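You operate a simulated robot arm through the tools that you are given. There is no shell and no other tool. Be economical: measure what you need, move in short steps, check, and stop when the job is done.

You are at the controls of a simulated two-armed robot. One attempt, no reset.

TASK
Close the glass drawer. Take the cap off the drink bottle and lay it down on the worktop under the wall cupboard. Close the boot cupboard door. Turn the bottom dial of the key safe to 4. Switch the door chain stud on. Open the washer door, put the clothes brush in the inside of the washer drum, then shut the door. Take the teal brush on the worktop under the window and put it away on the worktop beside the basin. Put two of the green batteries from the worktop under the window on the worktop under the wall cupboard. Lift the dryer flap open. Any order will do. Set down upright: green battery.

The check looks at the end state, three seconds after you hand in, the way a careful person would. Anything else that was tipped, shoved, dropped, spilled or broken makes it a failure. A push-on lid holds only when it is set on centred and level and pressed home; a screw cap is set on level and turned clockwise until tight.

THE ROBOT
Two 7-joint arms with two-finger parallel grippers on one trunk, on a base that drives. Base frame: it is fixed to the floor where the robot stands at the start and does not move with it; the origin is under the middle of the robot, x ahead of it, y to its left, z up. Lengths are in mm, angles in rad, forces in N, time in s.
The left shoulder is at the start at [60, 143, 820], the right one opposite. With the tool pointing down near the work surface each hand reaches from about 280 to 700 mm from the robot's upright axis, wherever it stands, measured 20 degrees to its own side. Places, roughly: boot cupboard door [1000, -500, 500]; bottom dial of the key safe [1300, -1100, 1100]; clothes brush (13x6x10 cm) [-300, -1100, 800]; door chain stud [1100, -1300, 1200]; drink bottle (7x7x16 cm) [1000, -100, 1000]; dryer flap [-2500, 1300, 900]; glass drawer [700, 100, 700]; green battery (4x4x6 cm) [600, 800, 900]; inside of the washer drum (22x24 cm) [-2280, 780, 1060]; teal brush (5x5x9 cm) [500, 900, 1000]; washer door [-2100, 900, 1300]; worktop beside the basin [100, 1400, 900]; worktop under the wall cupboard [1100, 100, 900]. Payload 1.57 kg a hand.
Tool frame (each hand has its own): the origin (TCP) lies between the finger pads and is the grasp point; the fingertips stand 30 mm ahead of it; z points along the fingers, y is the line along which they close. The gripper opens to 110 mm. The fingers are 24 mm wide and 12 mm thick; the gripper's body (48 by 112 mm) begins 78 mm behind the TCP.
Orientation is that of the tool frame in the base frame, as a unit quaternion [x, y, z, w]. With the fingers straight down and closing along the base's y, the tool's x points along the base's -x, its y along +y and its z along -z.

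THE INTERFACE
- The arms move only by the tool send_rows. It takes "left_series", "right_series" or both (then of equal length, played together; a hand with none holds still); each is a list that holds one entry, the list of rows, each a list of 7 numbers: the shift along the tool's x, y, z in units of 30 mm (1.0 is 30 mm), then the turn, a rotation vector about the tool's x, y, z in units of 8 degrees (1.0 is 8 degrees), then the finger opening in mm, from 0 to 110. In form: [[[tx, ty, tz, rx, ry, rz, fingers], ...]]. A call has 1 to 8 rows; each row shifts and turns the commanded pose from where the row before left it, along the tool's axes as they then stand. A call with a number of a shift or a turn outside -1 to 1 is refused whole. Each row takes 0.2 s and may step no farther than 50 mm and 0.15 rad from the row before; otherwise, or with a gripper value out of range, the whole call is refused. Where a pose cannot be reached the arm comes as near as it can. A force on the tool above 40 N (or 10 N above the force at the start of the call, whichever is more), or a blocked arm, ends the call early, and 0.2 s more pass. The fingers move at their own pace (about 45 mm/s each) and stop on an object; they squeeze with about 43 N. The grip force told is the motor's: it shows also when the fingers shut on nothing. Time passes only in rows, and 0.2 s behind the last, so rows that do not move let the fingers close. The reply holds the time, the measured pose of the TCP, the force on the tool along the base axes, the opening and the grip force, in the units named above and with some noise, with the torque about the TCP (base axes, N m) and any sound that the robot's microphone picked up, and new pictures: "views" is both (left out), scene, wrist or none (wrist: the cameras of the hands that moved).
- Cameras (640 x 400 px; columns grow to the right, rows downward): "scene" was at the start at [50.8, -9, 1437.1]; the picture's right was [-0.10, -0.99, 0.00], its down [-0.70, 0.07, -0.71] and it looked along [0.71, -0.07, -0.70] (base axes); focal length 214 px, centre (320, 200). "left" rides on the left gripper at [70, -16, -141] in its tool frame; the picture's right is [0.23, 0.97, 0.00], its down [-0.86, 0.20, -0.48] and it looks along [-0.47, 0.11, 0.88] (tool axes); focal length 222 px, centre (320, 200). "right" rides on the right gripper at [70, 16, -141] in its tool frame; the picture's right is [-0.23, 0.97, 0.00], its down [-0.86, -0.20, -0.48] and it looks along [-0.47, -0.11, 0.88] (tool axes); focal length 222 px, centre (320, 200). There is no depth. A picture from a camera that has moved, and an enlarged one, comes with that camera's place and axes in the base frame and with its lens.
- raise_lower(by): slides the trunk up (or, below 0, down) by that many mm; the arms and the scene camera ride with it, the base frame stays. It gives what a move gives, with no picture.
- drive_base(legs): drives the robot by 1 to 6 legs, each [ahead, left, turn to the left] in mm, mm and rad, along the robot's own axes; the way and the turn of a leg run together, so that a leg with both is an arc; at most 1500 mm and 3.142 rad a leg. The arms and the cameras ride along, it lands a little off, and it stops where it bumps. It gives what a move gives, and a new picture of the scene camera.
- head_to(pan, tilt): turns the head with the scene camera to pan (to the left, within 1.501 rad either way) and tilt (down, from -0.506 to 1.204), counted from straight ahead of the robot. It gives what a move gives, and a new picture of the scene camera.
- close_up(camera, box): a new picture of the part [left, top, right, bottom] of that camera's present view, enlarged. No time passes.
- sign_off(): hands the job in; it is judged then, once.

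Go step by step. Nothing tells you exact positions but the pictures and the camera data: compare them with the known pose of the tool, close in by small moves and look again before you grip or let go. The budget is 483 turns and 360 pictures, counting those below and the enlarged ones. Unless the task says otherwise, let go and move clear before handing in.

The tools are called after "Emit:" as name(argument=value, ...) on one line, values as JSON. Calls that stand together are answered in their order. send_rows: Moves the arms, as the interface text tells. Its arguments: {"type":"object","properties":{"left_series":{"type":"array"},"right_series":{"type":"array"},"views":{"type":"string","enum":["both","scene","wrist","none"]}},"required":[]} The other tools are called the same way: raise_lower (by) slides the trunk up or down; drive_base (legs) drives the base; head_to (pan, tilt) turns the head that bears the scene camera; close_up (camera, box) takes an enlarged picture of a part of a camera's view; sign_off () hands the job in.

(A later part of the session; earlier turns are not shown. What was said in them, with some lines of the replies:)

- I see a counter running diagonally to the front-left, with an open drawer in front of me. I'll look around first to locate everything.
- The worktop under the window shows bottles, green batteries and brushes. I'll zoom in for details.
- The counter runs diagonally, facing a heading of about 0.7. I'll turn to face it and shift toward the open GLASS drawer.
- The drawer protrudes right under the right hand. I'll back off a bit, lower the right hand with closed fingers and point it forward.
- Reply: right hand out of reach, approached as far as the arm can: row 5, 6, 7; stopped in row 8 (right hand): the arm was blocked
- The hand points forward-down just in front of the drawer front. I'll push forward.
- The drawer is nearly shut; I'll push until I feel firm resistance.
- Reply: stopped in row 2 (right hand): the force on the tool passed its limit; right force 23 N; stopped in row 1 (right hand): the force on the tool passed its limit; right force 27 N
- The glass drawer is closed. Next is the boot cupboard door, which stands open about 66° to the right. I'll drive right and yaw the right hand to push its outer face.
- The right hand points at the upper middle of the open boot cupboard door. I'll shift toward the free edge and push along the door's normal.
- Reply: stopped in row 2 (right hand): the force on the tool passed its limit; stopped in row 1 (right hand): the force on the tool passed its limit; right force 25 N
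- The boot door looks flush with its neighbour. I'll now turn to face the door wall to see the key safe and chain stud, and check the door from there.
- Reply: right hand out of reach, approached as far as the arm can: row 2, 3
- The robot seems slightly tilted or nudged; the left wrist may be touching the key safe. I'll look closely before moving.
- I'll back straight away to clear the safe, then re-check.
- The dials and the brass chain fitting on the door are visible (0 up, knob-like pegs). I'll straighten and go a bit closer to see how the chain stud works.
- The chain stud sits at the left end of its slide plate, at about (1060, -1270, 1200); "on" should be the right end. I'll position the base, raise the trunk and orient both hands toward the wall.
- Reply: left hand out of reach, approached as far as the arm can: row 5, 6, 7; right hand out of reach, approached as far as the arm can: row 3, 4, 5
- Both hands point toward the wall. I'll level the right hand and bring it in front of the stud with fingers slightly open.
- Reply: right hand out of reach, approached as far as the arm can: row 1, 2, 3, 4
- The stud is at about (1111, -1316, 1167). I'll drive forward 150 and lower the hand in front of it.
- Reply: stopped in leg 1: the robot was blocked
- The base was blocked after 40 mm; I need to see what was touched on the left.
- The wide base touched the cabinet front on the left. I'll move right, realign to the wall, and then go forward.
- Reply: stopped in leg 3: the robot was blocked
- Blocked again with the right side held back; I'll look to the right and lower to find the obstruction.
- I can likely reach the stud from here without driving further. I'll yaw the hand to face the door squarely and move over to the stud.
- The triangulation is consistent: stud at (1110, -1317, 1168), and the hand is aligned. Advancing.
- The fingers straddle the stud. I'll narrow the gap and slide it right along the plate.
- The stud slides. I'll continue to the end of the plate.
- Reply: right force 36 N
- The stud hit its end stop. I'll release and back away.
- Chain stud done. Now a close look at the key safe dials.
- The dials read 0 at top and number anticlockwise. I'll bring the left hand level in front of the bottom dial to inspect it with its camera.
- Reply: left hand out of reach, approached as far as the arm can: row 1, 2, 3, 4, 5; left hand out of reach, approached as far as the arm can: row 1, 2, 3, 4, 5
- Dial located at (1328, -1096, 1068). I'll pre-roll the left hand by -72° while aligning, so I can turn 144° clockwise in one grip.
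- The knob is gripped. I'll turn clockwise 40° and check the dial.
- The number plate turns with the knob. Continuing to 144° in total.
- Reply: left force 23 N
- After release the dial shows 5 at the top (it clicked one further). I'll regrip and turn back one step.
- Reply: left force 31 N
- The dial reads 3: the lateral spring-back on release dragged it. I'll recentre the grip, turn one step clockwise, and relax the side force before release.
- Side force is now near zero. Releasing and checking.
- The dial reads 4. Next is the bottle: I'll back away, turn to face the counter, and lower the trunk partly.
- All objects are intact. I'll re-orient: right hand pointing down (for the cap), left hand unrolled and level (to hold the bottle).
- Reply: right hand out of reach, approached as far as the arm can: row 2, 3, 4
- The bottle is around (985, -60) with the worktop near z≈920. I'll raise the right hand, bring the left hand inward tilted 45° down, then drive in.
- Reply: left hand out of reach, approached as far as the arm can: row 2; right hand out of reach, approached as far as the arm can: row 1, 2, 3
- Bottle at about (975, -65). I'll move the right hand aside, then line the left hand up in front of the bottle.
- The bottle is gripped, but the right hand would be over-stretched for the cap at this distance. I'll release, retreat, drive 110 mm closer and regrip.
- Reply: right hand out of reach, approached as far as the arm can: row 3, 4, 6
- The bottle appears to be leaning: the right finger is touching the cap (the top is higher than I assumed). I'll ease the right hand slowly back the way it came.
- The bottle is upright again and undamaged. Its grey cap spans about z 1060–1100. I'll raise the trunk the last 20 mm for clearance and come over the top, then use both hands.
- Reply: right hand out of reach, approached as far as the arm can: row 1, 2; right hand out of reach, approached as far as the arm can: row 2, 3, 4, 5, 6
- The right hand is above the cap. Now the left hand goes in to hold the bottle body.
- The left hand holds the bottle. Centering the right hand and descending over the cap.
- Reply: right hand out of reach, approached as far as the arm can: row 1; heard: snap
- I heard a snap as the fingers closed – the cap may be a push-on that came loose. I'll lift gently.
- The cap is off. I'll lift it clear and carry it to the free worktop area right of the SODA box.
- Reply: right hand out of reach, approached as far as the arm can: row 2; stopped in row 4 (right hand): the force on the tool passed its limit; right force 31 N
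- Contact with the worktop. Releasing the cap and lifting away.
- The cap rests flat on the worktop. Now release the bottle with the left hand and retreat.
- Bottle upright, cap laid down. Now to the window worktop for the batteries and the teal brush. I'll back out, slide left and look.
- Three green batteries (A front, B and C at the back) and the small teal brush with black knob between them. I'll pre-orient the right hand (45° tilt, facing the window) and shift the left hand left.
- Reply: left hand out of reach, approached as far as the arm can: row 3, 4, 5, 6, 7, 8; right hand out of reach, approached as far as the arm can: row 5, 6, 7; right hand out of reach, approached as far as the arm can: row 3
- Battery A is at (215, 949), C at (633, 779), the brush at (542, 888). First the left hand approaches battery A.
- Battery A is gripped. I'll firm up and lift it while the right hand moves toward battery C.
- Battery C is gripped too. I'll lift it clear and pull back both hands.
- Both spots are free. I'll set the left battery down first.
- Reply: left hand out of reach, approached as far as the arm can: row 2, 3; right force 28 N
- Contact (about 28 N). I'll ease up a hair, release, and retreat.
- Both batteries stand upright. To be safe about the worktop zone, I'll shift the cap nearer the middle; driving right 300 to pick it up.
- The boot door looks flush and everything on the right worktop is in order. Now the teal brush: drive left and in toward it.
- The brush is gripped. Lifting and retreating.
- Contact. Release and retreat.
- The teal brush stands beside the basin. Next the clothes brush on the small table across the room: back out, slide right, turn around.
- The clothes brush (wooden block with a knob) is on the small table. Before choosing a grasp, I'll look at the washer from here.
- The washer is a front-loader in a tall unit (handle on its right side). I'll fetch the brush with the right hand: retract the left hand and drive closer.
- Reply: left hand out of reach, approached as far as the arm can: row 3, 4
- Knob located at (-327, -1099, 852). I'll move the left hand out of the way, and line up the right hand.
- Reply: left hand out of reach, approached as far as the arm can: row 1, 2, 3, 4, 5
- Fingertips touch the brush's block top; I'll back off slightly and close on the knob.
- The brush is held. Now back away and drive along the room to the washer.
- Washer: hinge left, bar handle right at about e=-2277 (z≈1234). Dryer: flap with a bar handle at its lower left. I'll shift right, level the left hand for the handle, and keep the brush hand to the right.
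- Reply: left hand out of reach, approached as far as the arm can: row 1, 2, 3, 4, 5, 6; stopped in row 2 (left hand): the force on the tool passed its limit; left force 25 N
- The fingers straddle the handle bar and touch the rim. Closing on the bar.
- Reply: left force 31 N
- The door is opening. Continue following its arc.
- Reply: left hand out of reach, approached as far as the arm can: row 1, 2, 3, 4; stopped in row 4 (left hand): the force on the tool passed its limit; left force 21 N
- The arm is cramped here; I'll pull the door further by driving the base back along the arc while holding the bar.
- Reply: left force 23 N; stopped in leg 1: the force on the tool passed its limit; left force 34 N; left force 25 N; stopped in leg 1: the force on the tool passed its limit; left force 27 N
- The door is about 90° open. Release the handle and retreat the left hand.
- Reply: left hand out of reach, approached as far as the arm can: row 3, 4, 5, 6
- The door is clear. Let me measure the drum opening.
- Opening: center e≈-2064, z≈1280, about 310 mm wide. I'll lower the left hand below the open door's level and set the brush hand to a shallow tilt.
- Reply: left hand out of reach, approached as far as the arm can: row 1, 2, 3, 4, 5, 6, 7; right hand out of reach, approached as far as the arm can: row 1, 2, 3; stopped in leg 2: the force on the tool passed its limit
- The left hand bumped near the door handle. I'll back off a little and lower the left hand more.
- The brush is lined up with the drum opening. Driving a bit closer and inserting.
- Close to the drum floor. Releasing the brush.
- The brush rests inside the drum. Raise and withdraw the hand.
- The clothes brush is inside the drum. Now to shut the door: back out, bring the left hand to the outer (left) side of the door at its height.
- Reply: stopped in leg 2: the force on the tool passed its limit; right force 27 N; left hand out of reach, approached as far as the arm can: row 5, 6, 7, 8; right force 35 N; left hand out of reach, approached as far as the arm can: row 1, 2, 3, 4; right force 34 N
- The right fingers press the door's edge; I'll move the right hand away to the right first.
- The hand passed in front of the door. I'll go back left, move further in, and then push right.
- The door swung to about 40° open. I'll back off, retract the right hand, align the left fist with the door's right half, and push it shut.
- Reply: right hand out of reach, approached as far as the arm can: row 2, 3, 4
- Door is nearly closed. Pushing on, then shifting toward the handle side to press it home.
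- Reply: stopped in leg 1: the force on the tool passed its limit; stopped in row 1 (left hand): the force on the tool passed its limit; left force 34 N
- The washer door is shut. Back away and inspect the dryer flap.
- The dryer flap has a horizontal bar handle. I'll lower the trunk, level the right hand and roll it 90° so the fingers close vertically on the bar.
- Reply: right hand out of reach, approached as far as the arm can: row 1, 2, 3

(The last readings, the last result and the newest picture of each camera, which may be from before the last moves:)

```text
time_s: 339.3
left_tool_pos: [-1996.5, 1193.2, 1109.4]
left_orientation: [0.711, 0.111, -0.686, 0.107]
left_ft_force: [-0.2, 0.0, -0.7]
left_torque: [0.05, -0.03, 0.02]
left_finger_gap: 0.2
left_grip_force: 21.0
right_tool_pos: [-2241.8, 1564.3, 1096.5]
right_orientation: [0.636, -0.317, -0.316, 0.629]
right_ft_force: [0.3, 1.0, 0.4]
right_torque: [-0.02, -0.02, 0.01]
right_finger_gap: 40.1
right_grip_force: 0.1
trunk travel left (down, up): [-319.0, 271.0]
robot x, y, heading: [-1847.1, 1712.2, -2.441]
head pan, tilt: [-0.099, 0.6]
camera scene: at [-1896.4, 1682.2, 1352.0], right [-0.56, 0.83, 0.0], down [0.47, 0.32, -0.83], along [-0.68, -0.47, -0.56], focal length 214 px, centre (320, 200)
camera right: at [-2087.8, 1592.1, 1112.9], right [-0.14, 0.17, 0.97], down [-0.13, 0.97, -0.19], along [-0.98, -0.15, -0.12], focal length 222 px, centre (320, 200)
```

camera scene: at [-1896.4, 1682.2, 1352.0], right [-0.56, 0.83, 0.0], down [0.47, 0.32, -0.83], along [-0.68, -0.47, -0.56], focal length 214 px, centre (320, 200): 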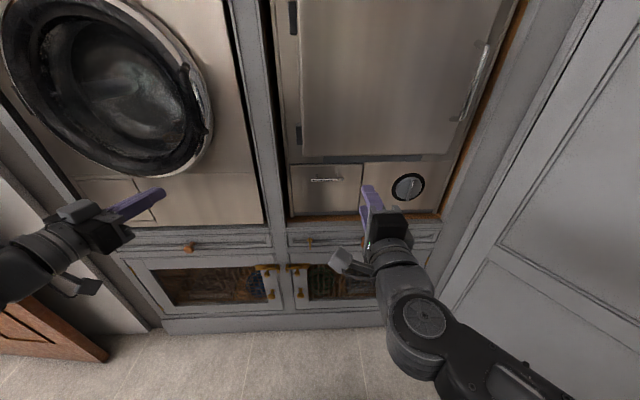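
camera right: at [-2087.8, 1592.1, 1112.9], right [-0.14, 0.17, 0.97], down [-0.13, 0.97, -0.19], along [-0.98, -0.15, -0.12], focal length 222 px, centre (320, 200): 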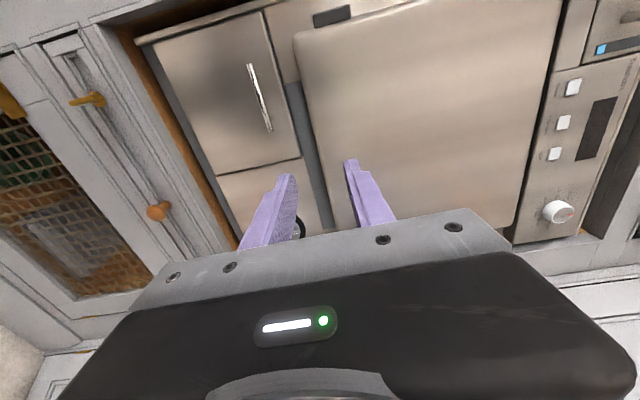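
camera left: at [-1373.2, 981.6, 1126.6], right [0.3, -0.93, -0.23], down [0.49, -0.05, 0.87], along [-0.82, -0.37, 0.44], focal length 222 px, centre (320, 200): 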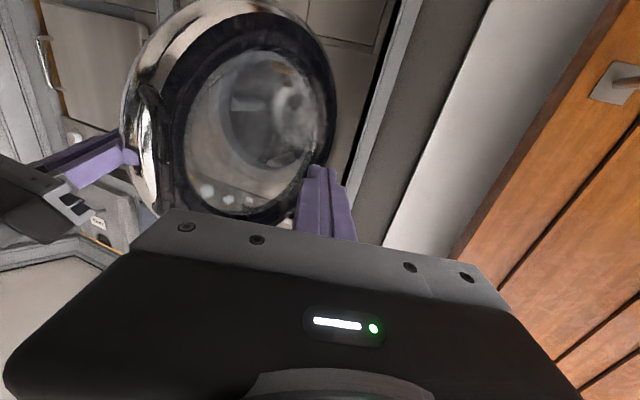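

Handle located precisely (n -993, e -2598, z 993). Aligning the hand with it.

Emit:
send_rows(right_series=[[[0.39, -0.86, 0.3, 0, 0, 0, 60], [0.39, -0.86, 0.3, 0, 0, 0, 60], [0.39, -0.86, 0.3, 0, 0, 0, 60], [0.39, -0.86, 0.3, 0, 0, 0, 60], [0, 0, 1, 0, 0, 0, 60], [0, 0, 1, 0, 0, 0, 60], [0, 0, 1, 0, 0, 0, 60]]], views="wrist")

```text
time_s: 340.9
left_tool_pos: [-1999.4, 1190.8, 1108.3]
left_orientation: [0.711, 0.11, -0.686, 0.106]
left_ft_force: [-0.3, 0.0, 0.5]
left_torque: [-0.01, 0.01, -0.01]
left_finger_gap: 0.0
left_grip_force: 21.5
right_tool_pos: [-2317.9, 1426.8, 1019.7]
right_orientation: [0.636, -0.316, -0.317, 0.628]
right_ft_force: [0.3, 0.5, -0.7]
right_torque: [-0.02, 0.0, 0.03]
right_finger_gap: 60.1
right_grip_force: 0.0
right hand out of reach, approached as far as the arm can: row 1, 2, 3, 4
trunk travel left (down, up): [-319.0, 271.0]
robot x, y, heading: [-1846.1, 1715.6, -2.442]
head pan, tilt: [-0.099, 0.6]
camera right: at [-2164.2, 1454.6, 1036.0], right [-0.14, 0.17, 0.98], down [-0.13, 0.97, -0.19], along [-0.98, -0.15, -0.11], focal length 222 px, centre (320, 200)
```

right: 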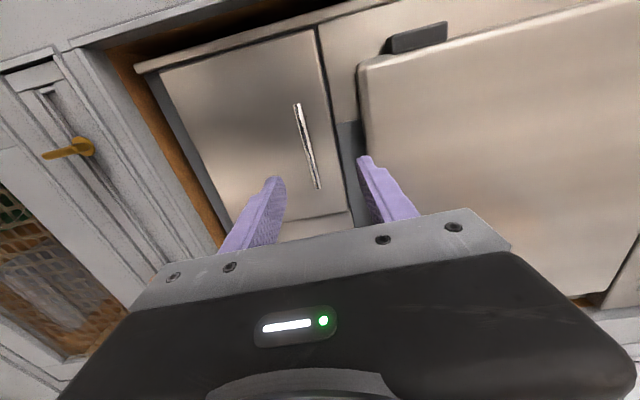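

Emit:
send_rows(right_series=[[[0, -0.35, 0.9, 0, 0, 0, 60], [0, -0.35, 0.9, 0, 0, 0, 60], [0, 0, 0.9, 0, 0, 0, 60], [0, 0, 0.9, 0, 0, 0, 60]]], views="wrist")

```text
time_s: 341.9
left_tool_pos: [-1998.5, 1193.0, 1108.4]
left_orientation: [0.712, 0.11, -0.686, 0.106]
left_ft_force: [0.5, -0.6, 0.7]
left_torque: [-0.02, -0.02, 0.0]
left_finger_gap: 0.2
left_grip_force: 21.4
right_tool_pos: [-2405.9, 1365.7, 996.2]
right_orientation: [0.636, -0.316, -0.317, 0.628]
right_ft_force: [-0.6, 0.0, 0.7]
right_torque: [0.03, -0.02, -0.01]
right_finger_gap: 60.3
right_grip_force: 0.1
trunk travel left (down, up): [-319.0, 271.0]
robot x, y, heading: [-1845.2, 1715.6, -2.443]
head pan, tilt: [-0.099, 0.6]
camera right: at [-2251.4, 1392.6, 1013.0], right [-0.14, 0.17, 0.98], down [-0.13, 0.97, -0.19], along [-0.98, -0.15, -0.12], focal length 222 px, centre (320, 200)
```

right: 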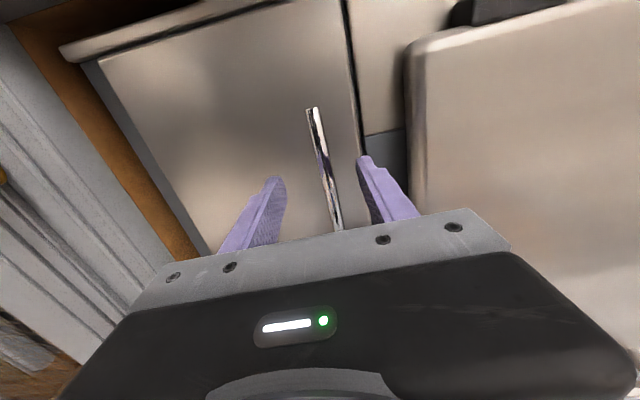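

Emit:
send_rows(right_series=[[[0, 0.05, 0.7, 0, 0, 0, 55], [0, 0, 0.6, 0, 0, 0, 55]]], views="wrist")

```text
time_s: 342.5
left_tool_pos: [-1997.7, 1192.9, 1110.0]
left_orientation: [0.711, 0.11, -0.687, 0.107]
left_ft_force: [-1.2, -0.4, 0.1]
left_torque: [0.01, 0.01, 0.02]
left_finger_gap: 0.1
left_grip_force: 21.5
right_tool_pos: [-2435.0, 1342.9, 999.2]
right_orientation: [0.636, -0.317, -0.317, 0.628]
right_ft_force: [13.7, 15.6, -2.0]
right_torque: [-0.53, 0.44, -0.19]
right_finger_gap: 53.6
right_grip_force: 0.0
trunk travel left (down, up): [-319.0, 271.0]
robot x, y, heading: [-1844.7, 1713.6, -2.441]
head pan, tilt: [-0.099, 0.6]
camera right: at [-2280.3, 1370.7, 1015.9], right [-0.14, 0.17, 0.98], down [-0.13, 0.97, -0.19], along [-0.98, -0.15, -0.11], focal length 222 px, centre (320, 200)
```

right: 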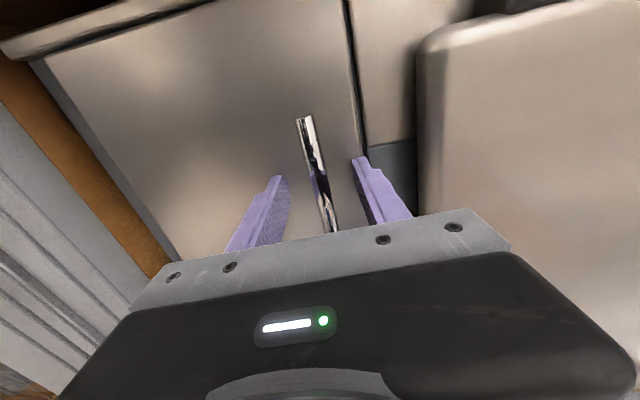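

Emit:
send_rows(right_series=[[[0, 0, -0.2, 0, 0, 0, 40], [0, 0, 0, 0, 0, 0, 10], [0, 0, 0, 0, 0, 0, 4], [0, 0, 0, 0, 0, 0, 4]]], views="wrist")

```text
time_s: 343.5
left_tool_pos: [-1997.8, 1191.7, 1110.1]
left_orientation: [0.712, 0.11, -0.686, 0.106]
left_ft_force: [0.1, -0.3, 0.8]
left_torque: [0.01, 0.04, 0.02]
left_finger_gap: 0.0
left_grip_force: 20.7
right_tool_pos: [-2431.2, 1345.2, 1001.8]
right_orientation: [0.634, -0.317, -0.318, 0.63]
right_ft_force: [0.4, 1.7, 10.5]
right_torque: [-0.41, -0.31, 0.0]
right_finger_gap: 11.6
right_grip_force: 21.3
trunk travel left (down, up): [-319.0, 271.0]
robot x, y, heading: [-1845.5, 1711.4, -2.443]
head pan, tilt: [-0.099, 0.6]
camera right: at [-2276.6, 1372.8, 1017.7], right [-0.14, 0.18, 0.97], down [-0.13, 0.97, -0.19], along [-0.98, -0.15, -0.11], focal length 222 px, centre (320, 200)
```

right: 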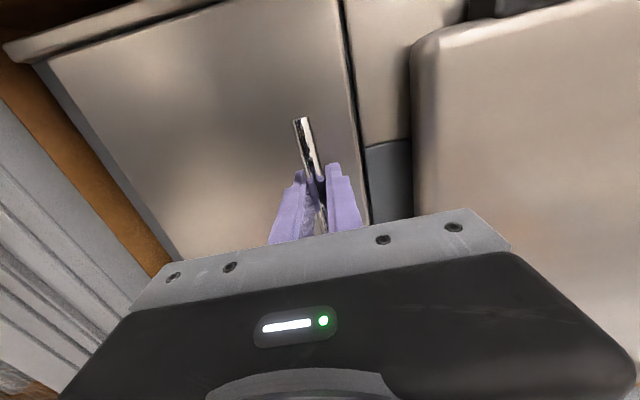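

The bar is gripped. I'll pull gently outward to learn which way the flap swings.

Emit:
send_rows(right_series=[[[0, 0, -0.4, 0, 0, 0, 4], [0, 0, -0.4, 0, 0, 0, 4]]], views="both")

```text
time_s: 344.1
left_tool_pos: [-1998.6, 1190.7, 1108.2]
left_orientation: [0.712, 0.11, -0.685, 0.106]
left_ft_force: [-0.1, 0.1, 0.8]
left_torque: [-0.03, -0.02, -0.02]
left_finger_gap: 0.2
left_grip_force: 20.9
right_tool_pos: [-2413.6, 1359.0, 995.4]
right_orientation: [0.639, -0.317, -0.315, 0.626]
right_ft_force: [-0.3, -1.2, -4.5]
right_torque: [-0.43, -0.39, 0.15]
right_finger_gap: 11.6
right_grip_force: 29.5
trunk travel left (down, up): [-319.0, 271.0]
robot x, y, heading: [-1845.8, 1712.1, -2.444]
head pan, tilt: [-0.099, 0.6]
camera scene: at [-1896.9, 1681.7, 1351.7], right [-0.56, 0.83, 0.0], down [0.47, 0.32, -0.82], along [-0.68, -0.47, -0.57], focal length 214 px, centre (320, 200)
camera right: at [-2259.4, 1386.1, 1012.8], right [-0.15, 0.17, 0.98], down [-0.13, 0.97, -0.19], along [-0.98, -0.15, -0.12], focal length 222 px, centre (320, 200)
```

scene: 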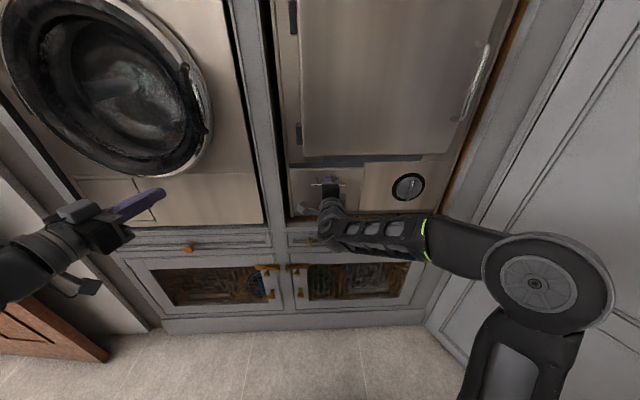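
right: 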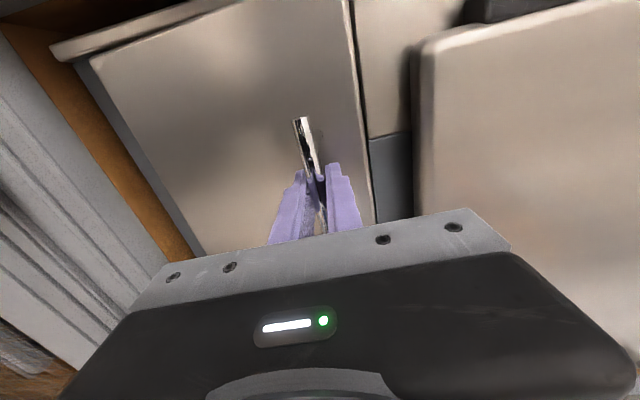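

Emit:
send_rows(right_series=[[[0, -0.08, -0.5, 0, 0, 0, 4], [0, -0.12, -0.5, 0, 0, 0, 4], [0, -0.16, -0.5, 0, 0, 0, 4]]], views="both")

```text
time_s: 344.9
left_tool_pos: [-2000.4, 1189.3, 1108.2]
left_orientation: [0.712, 0.11, -0.686, 0.106]
left_ft_force: [0.2, 0.4, -0.8]
left_torque: [0.01, -0.03, 0.01]
left_finger_gap: 0.0
left_grip_force: 21.4
right_tool_pos: [-2385.3, 1379.0, 978.1]
right_orientation: [0.644, -0.32, -0.313, 0.62]
right_ft_force: [-7.1, -7.0, -14.2]
right_torque: [-0.61, -0.4, 0.39]
right_finger_gap: 11.7
right_grip_force: 29.6
trunk travel left (down, up): [-319.0, 271.0]
robot x, y, heading: [-1848.9, 1711.4, -2.44]
head pan, tilt: [-0.099, 0.6]
stopped in row 3 (right hand): the force on the tool passed its limit (the readings are from after the stop); the commanded pose is now the measured one
camera scene: at [-1898.5, 1680.4, 1352.0], right [-0.56, 0.83, 0.0], down [0.47, 0.32, -0.82], along [-0.68, -0.47, -0.57], focal length 214 px, centre (320, 200)
camera right: at [-2231.3, 1407.1, 998.5], right [-0.16, 0.16, 0.97], down [-0.12, 0.98, -0.18], along [-0.98, -0.15, -0.14], focal length 222 px, centre (320, 200)
```

scene: 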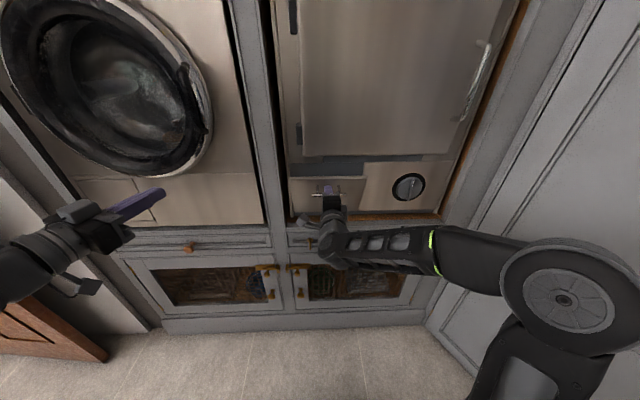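
right: 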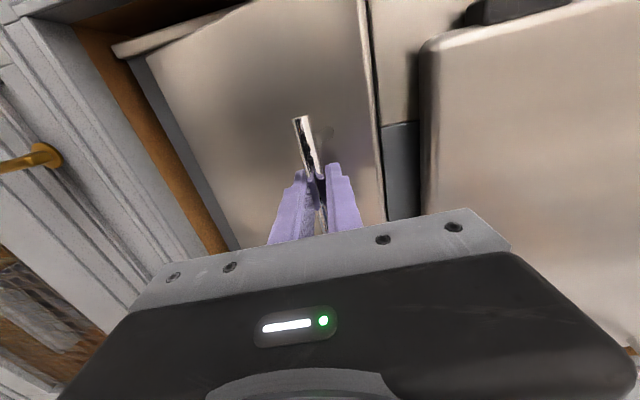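

The flap is hinged at its bottom: the bar swings out and down. I'll loosen to a hooking grip and follow the arc.

Emit:
send_rows(right_series=[[[0, -0.54, -0.8, 0, 0, 0, 18], [0, -0.65, -0.72, 0, 0, 0, 18], [0, -0.75, -0.62, 0, 0, 0, 18], [0, -0.82, -0.51, 0, 0, 0, 18]]], views="both")

```text
time_s: 345.9
left_tool_pos: [-1998.6, 1191.3, 1109.6]
left_orientation: [0.712, 0.11, -0.685, 0.106]
left_ft_force: [-0.5, 1.0, 0.4]
left_torque: [0.01, 0.04, 0.03]
left_finger_gap: 0.1
left_grip_force: 21.5
right_tool_pos: [-2319.0, 1429.7, 902.1]
right_orientation: [0.642, -0.319, -0.315, 0.622]
right_ft_force: [0.0, -0.8, -0.5]
right_torque: [-0.04, 0.05, 0.01]
right_finger_gap: 18.0
right_grip_force: 0.1
trunk travel left (down, up): [-319.0, 271.0]
robot x, y, heading: [-1845.3, 1713.3, -2.447]
head pan, tilt: [-0.099, 0.6]
camera scene: at [-1896.7, 1681.8, 1352.1], right [-0.56, 0.83, 0.0], down [0.47, 0.32, -0.83], along [-0.68, -0.47, -0.57], focal length 214 px, centre (320, 200)
camera right: at [-2164.5, 1456.9, 920.8], right [-0.15, 0.16, 0.98], down [-0.12, 0.98, -0.18], along [-0.98, -0.15, -0.13], focal length 222 px, centre (320, 200)
```

scene: 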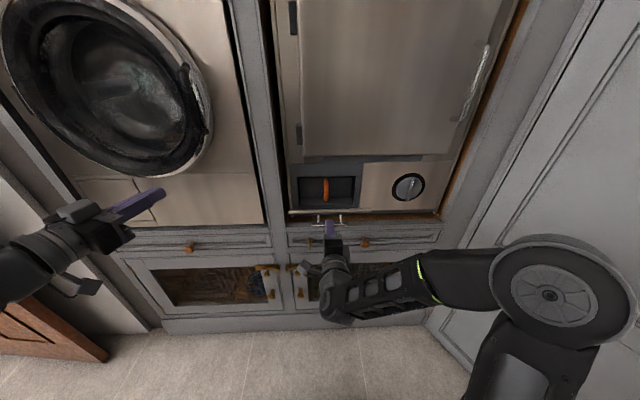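
right: 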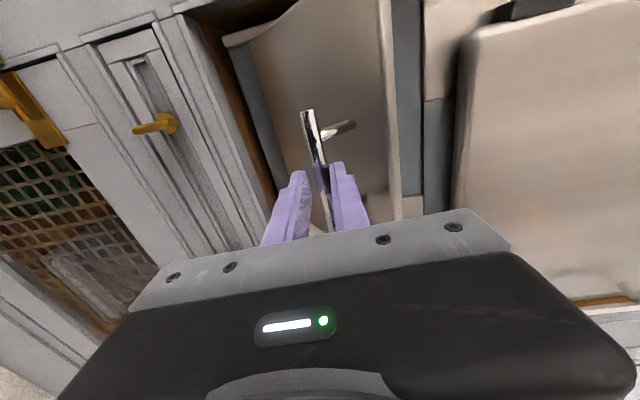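

The flap is opening (interior visible). Continue along the arc.

Emit:
send_rows(right_series=[[[0, -0.88, -0.38, 0, 0, 0, 18], [0, -0.93, -0.25, 0, 0, 0, 18], [0, -0.96, -0.1, 0, 0, 0, 18], [0, -0.96, 0.05, 0, 0, 0, 18]]], views="both")

```text
time_s: 346.9
left_tool_pos: [-1998.2, 1190.8, 1108.2]
left_orientation: [0.712, 0.111, -0.686, 0.107]
left_ft_force: [-0.4, 0.5, -0.4]
left_torque: [-0.02, 0.04, 0.01]
left_finger_gap: 0.0
left_grip_force: 21.3
right_tool_pos: [-2300.4, 1444.3, 791.3]
right_orientation: [0.641, -0.319, -0.315, 0.623]
right_ft_force: [-0.4, -0.3, -1.4]
right_torque: [0.01, 0.02, 0.02]
right_finger_gap: 18.1
right_grip_force: 0.0
trunk travel left (down, up): [-319.0, 271.0]
robot x, y, heading: [-1848.4, 1711.3, -2.434]
head pan, tilt: [-0.099, 0.6]
camera scene: at [-1896.6, 1681.7, 1352.1], right [-0.56, 0.83, 0.0], down [0.47, 0.32, -0.83], along [-0.68, -0.47, -0.56], focal length 214 px, centre (320, 200)
camera right: at [-2145.8, 1471.5, 810.8], right [-0.15, 0.16, 0.98], down [-0.12, 0.98, -0.18], along [-0.98, -0.15, -0.13], focal length 222 px, centre (320, 200)
```

scene: 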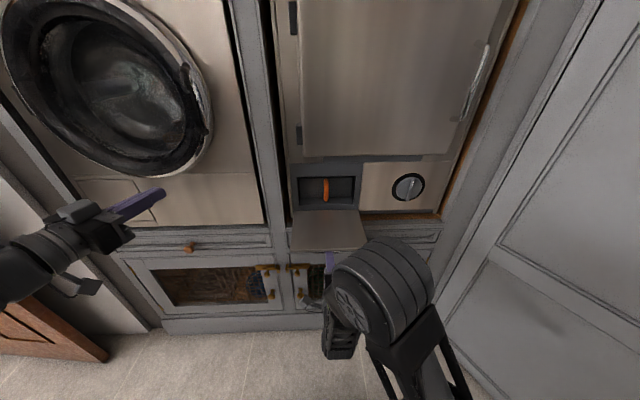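
right: 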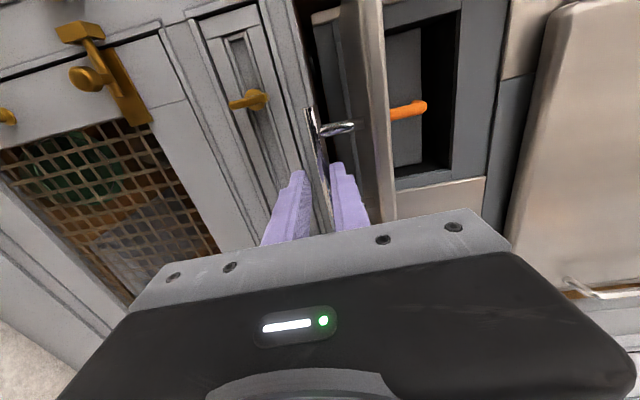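

Emit:
send_rows(right_series=[[[0, -0.5, 0.05, 0, 0, 0, 18], [0, -0.5, 0.08, 0, 0, 0, 18]]], views="none")

Emit:
send_rows(right_series=[[[0, 0.1, 0, 0, 0, 0, 50], [0, 0, 0, 0, 0, 0, 55], [0, 0, -0.6, 0, 0, 0, 55], [0, 0, -1, 0, 0, 0, 55], [0, 0, -1, 0, 0, 0, 55], [0, 0, -1, 0, 0, 0, 55]]], views="both")

```text
time_s: 347.5
left_tool_pos: [-1996.1, 1195.7, 1111.1]
left_orientation: [0.71, 0.109, -0.688, 0.106]
left_ft_force: [0.2, 0.4, 0.3]
left_torque: [0.0, 0.0, 0.01]
left_finger_gap: 0.0
left_grip_force: 21.3
right_tool_pos: [-2301.7, 1445.7, 775.4]
right_orientation: [0.63, -0.316, -0.32, 0.633]
right_ft_force: [15.8, 15.3, 28.0]
right_torque: [-0.88, 1.01, -0.03]
right_finger_gap: 43.4
right_grip_force: 14.1
trunk travel left (down, up): [-319.0, 271.0]
robot x, y, heading: [-1848.6, 1716.4, -2.445]
head pan, tilt: [-0.099, 0.6]
stopped in row 2 (right hand): the force on the tool passed its limit (the readings are from after the stop); the commanded pose is now the measured one
```

```text
time_s: 348.9
left_tool_pos: [-1998.9, 1191.3, 1108.4]
left_orientation: [0.712, 0.109, -0.686, 0.105]
left_ft_force: [0.0, -0.3, -0.5]
left_torque: [0.05, 0.0, 0.04]
left_finger_gap: 0.0
left_grip_force: 21.4
right_tool_pos: [-2221.8, 1457.5, 748.8]
right_orientation: [0.635, -0.318, -0.319, 0.628]
right_ft_force: [0.1, 0.7, 1.0]
right_torque: [-0.02, 0.02, 0.01]
right_finger_gap: 55.1
right_grip_force: 0.2
right hand out of reach, approached as far as the arm can: row 4, 5, 6
trunk travel left (down, up): [-319.0, 271.0]
robot x, y, heading: [-1844.5, 1715.2, -2.442]
head pan, tilt: [-0.099, 0.6]
camera scene: at [-1896.2, 1682.2, 1352.1], right [-0.56, 0.83, 0.0], down [0.47, 0.32, -0.83], along [-0.68, -0.47, -0.56], focal length 214 px, centre (320, 200)
camera right: at [-2067.1, 1484.9, 764.6], right [-0.14, 0.17, 0.97], down [-0.12, 0.97, -0.19], along [-0.98, -0.15, -0.11], focal length 222 px, centre (320, 200)
```

scene: 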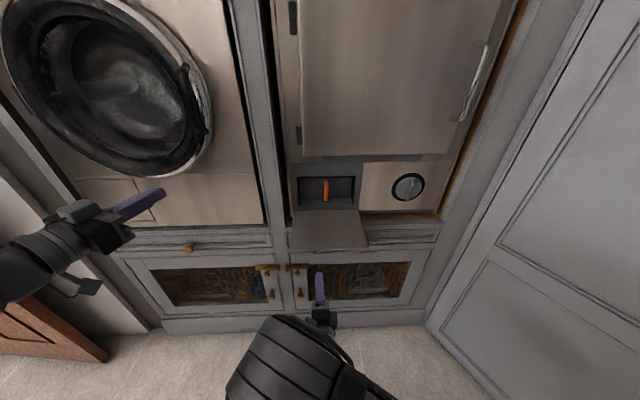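
right: 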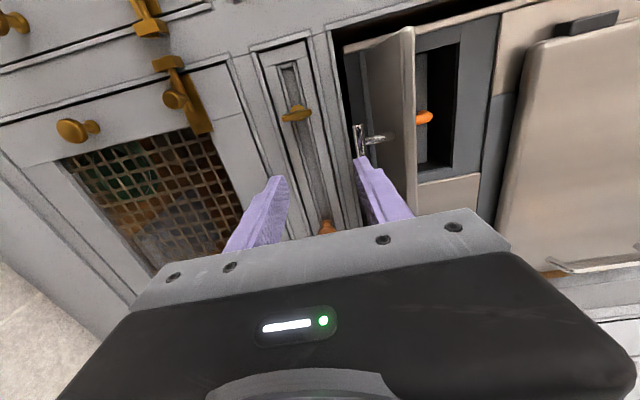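

The dryer flap is open against its stop. I'll back away and take a final look at everything.

Emit:
drive_base(legs=[[-300, 0, 0]])

Emit:
close_up(camera="scene", box=[80, 0, 480, 250])

Emit:
drive_base(legs=[[0, 800, 0], [0, 0, 1.6]])

Emit:
head_to(pan=0.1, tilt=0.2)

```text
time_s: 350.9
left_tool_pos: [-1764.1, 1387.0, 1109.7]
left_orientation: [0.712, 0.11, -0.686, 0.106]
left_ft_force: [0.1, 0.9, -0.4]
left_torque: [-0.02, 0.01, 0.0]
left_finger_gap: 0.0
left_grip_force: 20.9
right_tool_pos: [-1988.2, 1653.6, 749.2]
right_orientation: [0.635, -0.317, -0.319, 0.629]
right_ft_force: [-0.8, 0.5, -0.5]
right_torque: [-0.02, -0.04, -0.01]
right_finger_gap: 55.3
right_grip_force: 0.0
trunk travel left (down, up): [-319.0, 271.0]
robot x, y, heading: [-1613.3, 1908.9, -2.442]
head pan, tilt: [-0.099, 0.6]
camera scene: at [-1663.5, 1878.0, 1352.1], right [-0.57, 0.82, 0.0], down [0.47, 0.32, -0.83], along [-0.68, -0.47, -0.56], focal length 214 px, centre (320, 200)
```

scene: 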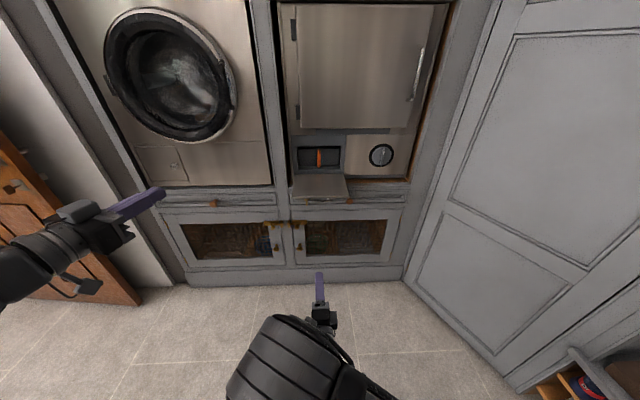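

```text
1.60 times, centred on (280, 125) of scene
camera zoom: at [-1663.5, 1878.0, 1352.1], right [-0.57, 0.82, 0.0], down [0.47, 0.32, -0.83], along [-0.68, -0.47, -0.56], focal length 343 px, centre (384, 320)
```

zoom: 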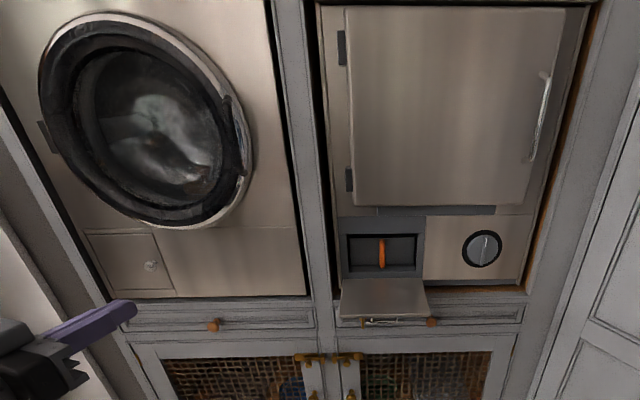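

```text
time_s: 359.2
left_tool_pos: [-562.9, 1190.2, 1108.8]
left_orientation: [0.402, 0.597, -0.388, 0.576]
left_ft_force: [0.4, 0.9, 0.1]
left_torque: [0.0, 0.02, -0.02]
left_finger_gap: 0.0
left_grip_force: 21.1
right_tool_pos: [-809.6, 946.8, 748.6]
right_orientation: [0.664, 0.25, 0.245, 0.661]
right_ft_force: [-0.6, 0.1, 0.6]
right_torque: [-0.01, -0.02, 0.01]
right_finger_gap: 54.8
right_grip_force: 0.0
trunk travel left (down, up): [-319.0, 271.0]
robot x, y, heading: [-1094.9, 1301.6, -0.795]
head pan, tilt: [-0.099, 0.6]
camera scene: at [-1059.1, 1254.2, 1352.0], right [-0.78, -0.63, 0.0], down [-0.35, 0.44, -0.83], along [0.52, -0.64, -0.56], focal length 214 px, centre (320, 200)
```

scene: 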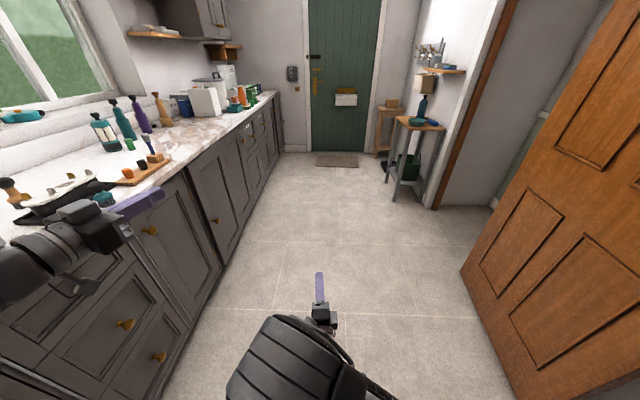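

```text
time_s: 360.0
left_tool_pos: [-560.9, 1190.4, 1108.5]
left_orientation: [0.402, 0.597, -0.388, 0.575]
left_ft_force: [-0.2, 0.6, -0.3]
left_torque: [0.01, 0.0, 0.01]
left_finger_gap: 0.2
left_grip_force: 21.0
right_tool_pos: [-808.0, 947.2, 749.0]
right_orientation: [0.664, 0.25, 0.244, 0.661]
right_ft_force: [-0.6, -0.3, -0.5]
right_torque: [-0.05, 0.01, 0.06]
right_finger_gap: 55.1
right_grip_force: 0.1
trunk travel left (down, up): [-319.0, 271.0]
robot x, y, heading: [-1093.6, 1301.0, -0.792]
head pan, tilt: [0.099, 0.201]
camera scene: at [-1042.9, 1263.4, 1388.7], right [-0.64, -0.77, 0.0], down [-0.15, 0.13, -0.98], along [0.75, -0.63, -0.2], focal length 214 px, centre (320, 200)
```

scene: 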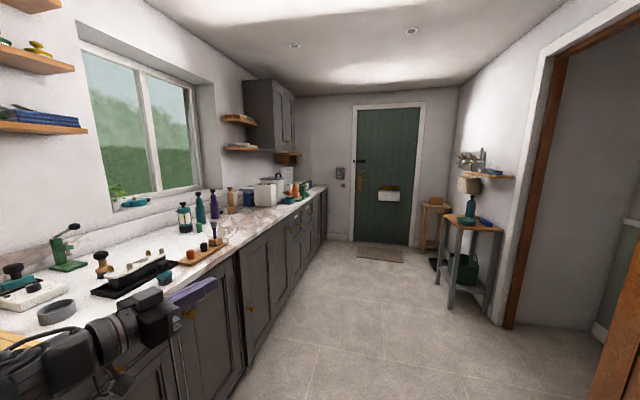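

Emit:
close_up(camera="scene", box=[240, 160, 340, 250])

Emit:
close_up(camera="scene", box=[330, 140, 400, 210])

Emit:
close_up(camera="scene", box=[80, 180, 260, 300])

```text
4.44 times, centred on (290, 205) of scene
camera zoom: at [-1042.9, 1263.4, 1388.7], right [-0.64, -0.77, 0.0], down [-0.15, 0.13, -0.98], along [0.75, -0.63, -0.2], focal length 953 px, centre (453, 178)
```

zoom: 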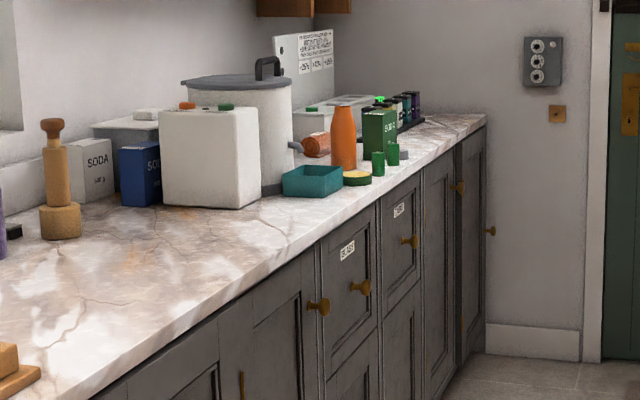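

```text
5.71 times, centred on (365, 175) of scene
camera zoom: at [-1042.9, 1263.4, 1388.7], right [-0.64, -0.77, 0.0], down [-0.15, 0.13, -0.98], along [0.75, -0.63, -0.2], focal length 1226 px, centre (63, 343)
```

zoom: 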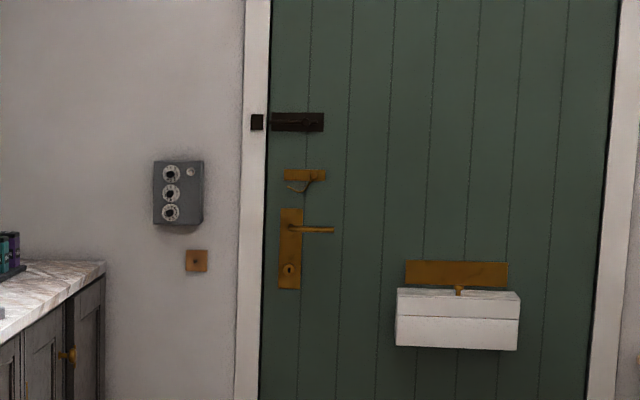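

```text
3.33 times, centred on (170, 240) of scene
camera zoom: at [-1042.9, 1263.4, 1388.7], right [-0.64, -0.77, 0.0], down [-0.15, 0.13, -0.98], along [0.75, -0.63, -0.2], focal length 715 px, centre (820, 67)
```

zoom: 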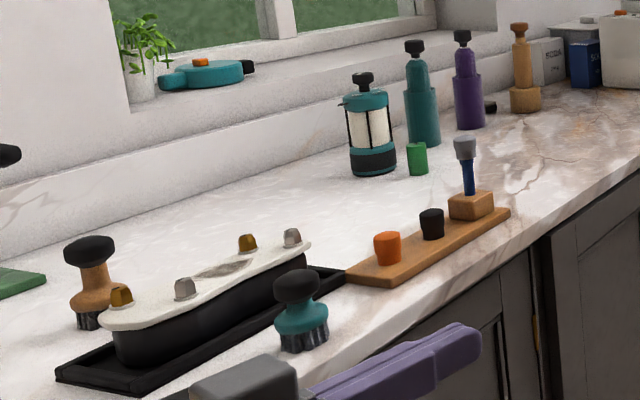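

I want a closer look at the boot cupboard door's alignment with its neighbour.

Emit:
close_up(camera="scene", box=[300, 180, 325, 250])

```text
5.71 times, centred on (312, 215) of scene
camera zoom: at [-1042.9, 1263.4, 1388.7], right [-0.64, -0.77, 0.0], down [-0.15, 0.13, -0.98], along [0.75, -0.63, -0.2], focal length 1226 px, centre (363, 114)
```

zoom: 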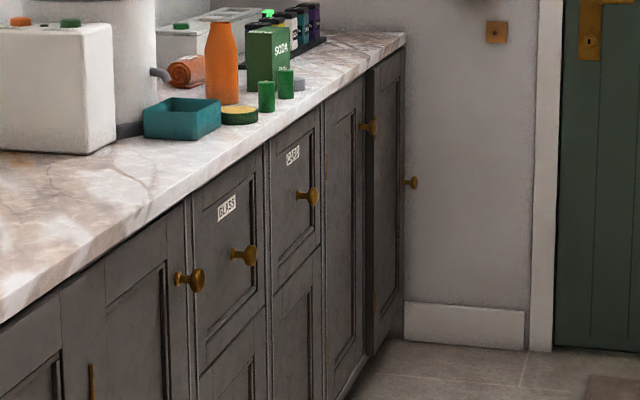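

Everything I can see matches the request: drawer and boot door closed, cap laid down, stud slid to its end, dial on 4, brush in the shut washer, teal brush moved, two batteries upright and flap open. Both hands are clear, so I'm handing in.

Emit:
sign_off()

```text
The job is handed in.
```

All nine jobs are done and handed in; three rest on judgement calls I could not confirm:

- **Chain stud:** I took "on" to be the right-hand end of its slide.
- **Dial:** I read the number from the top of the dial, where the other dials show 0.
- **Dryer flap:** it is hinged at the bottom, so it opens out and down rather than lifting.
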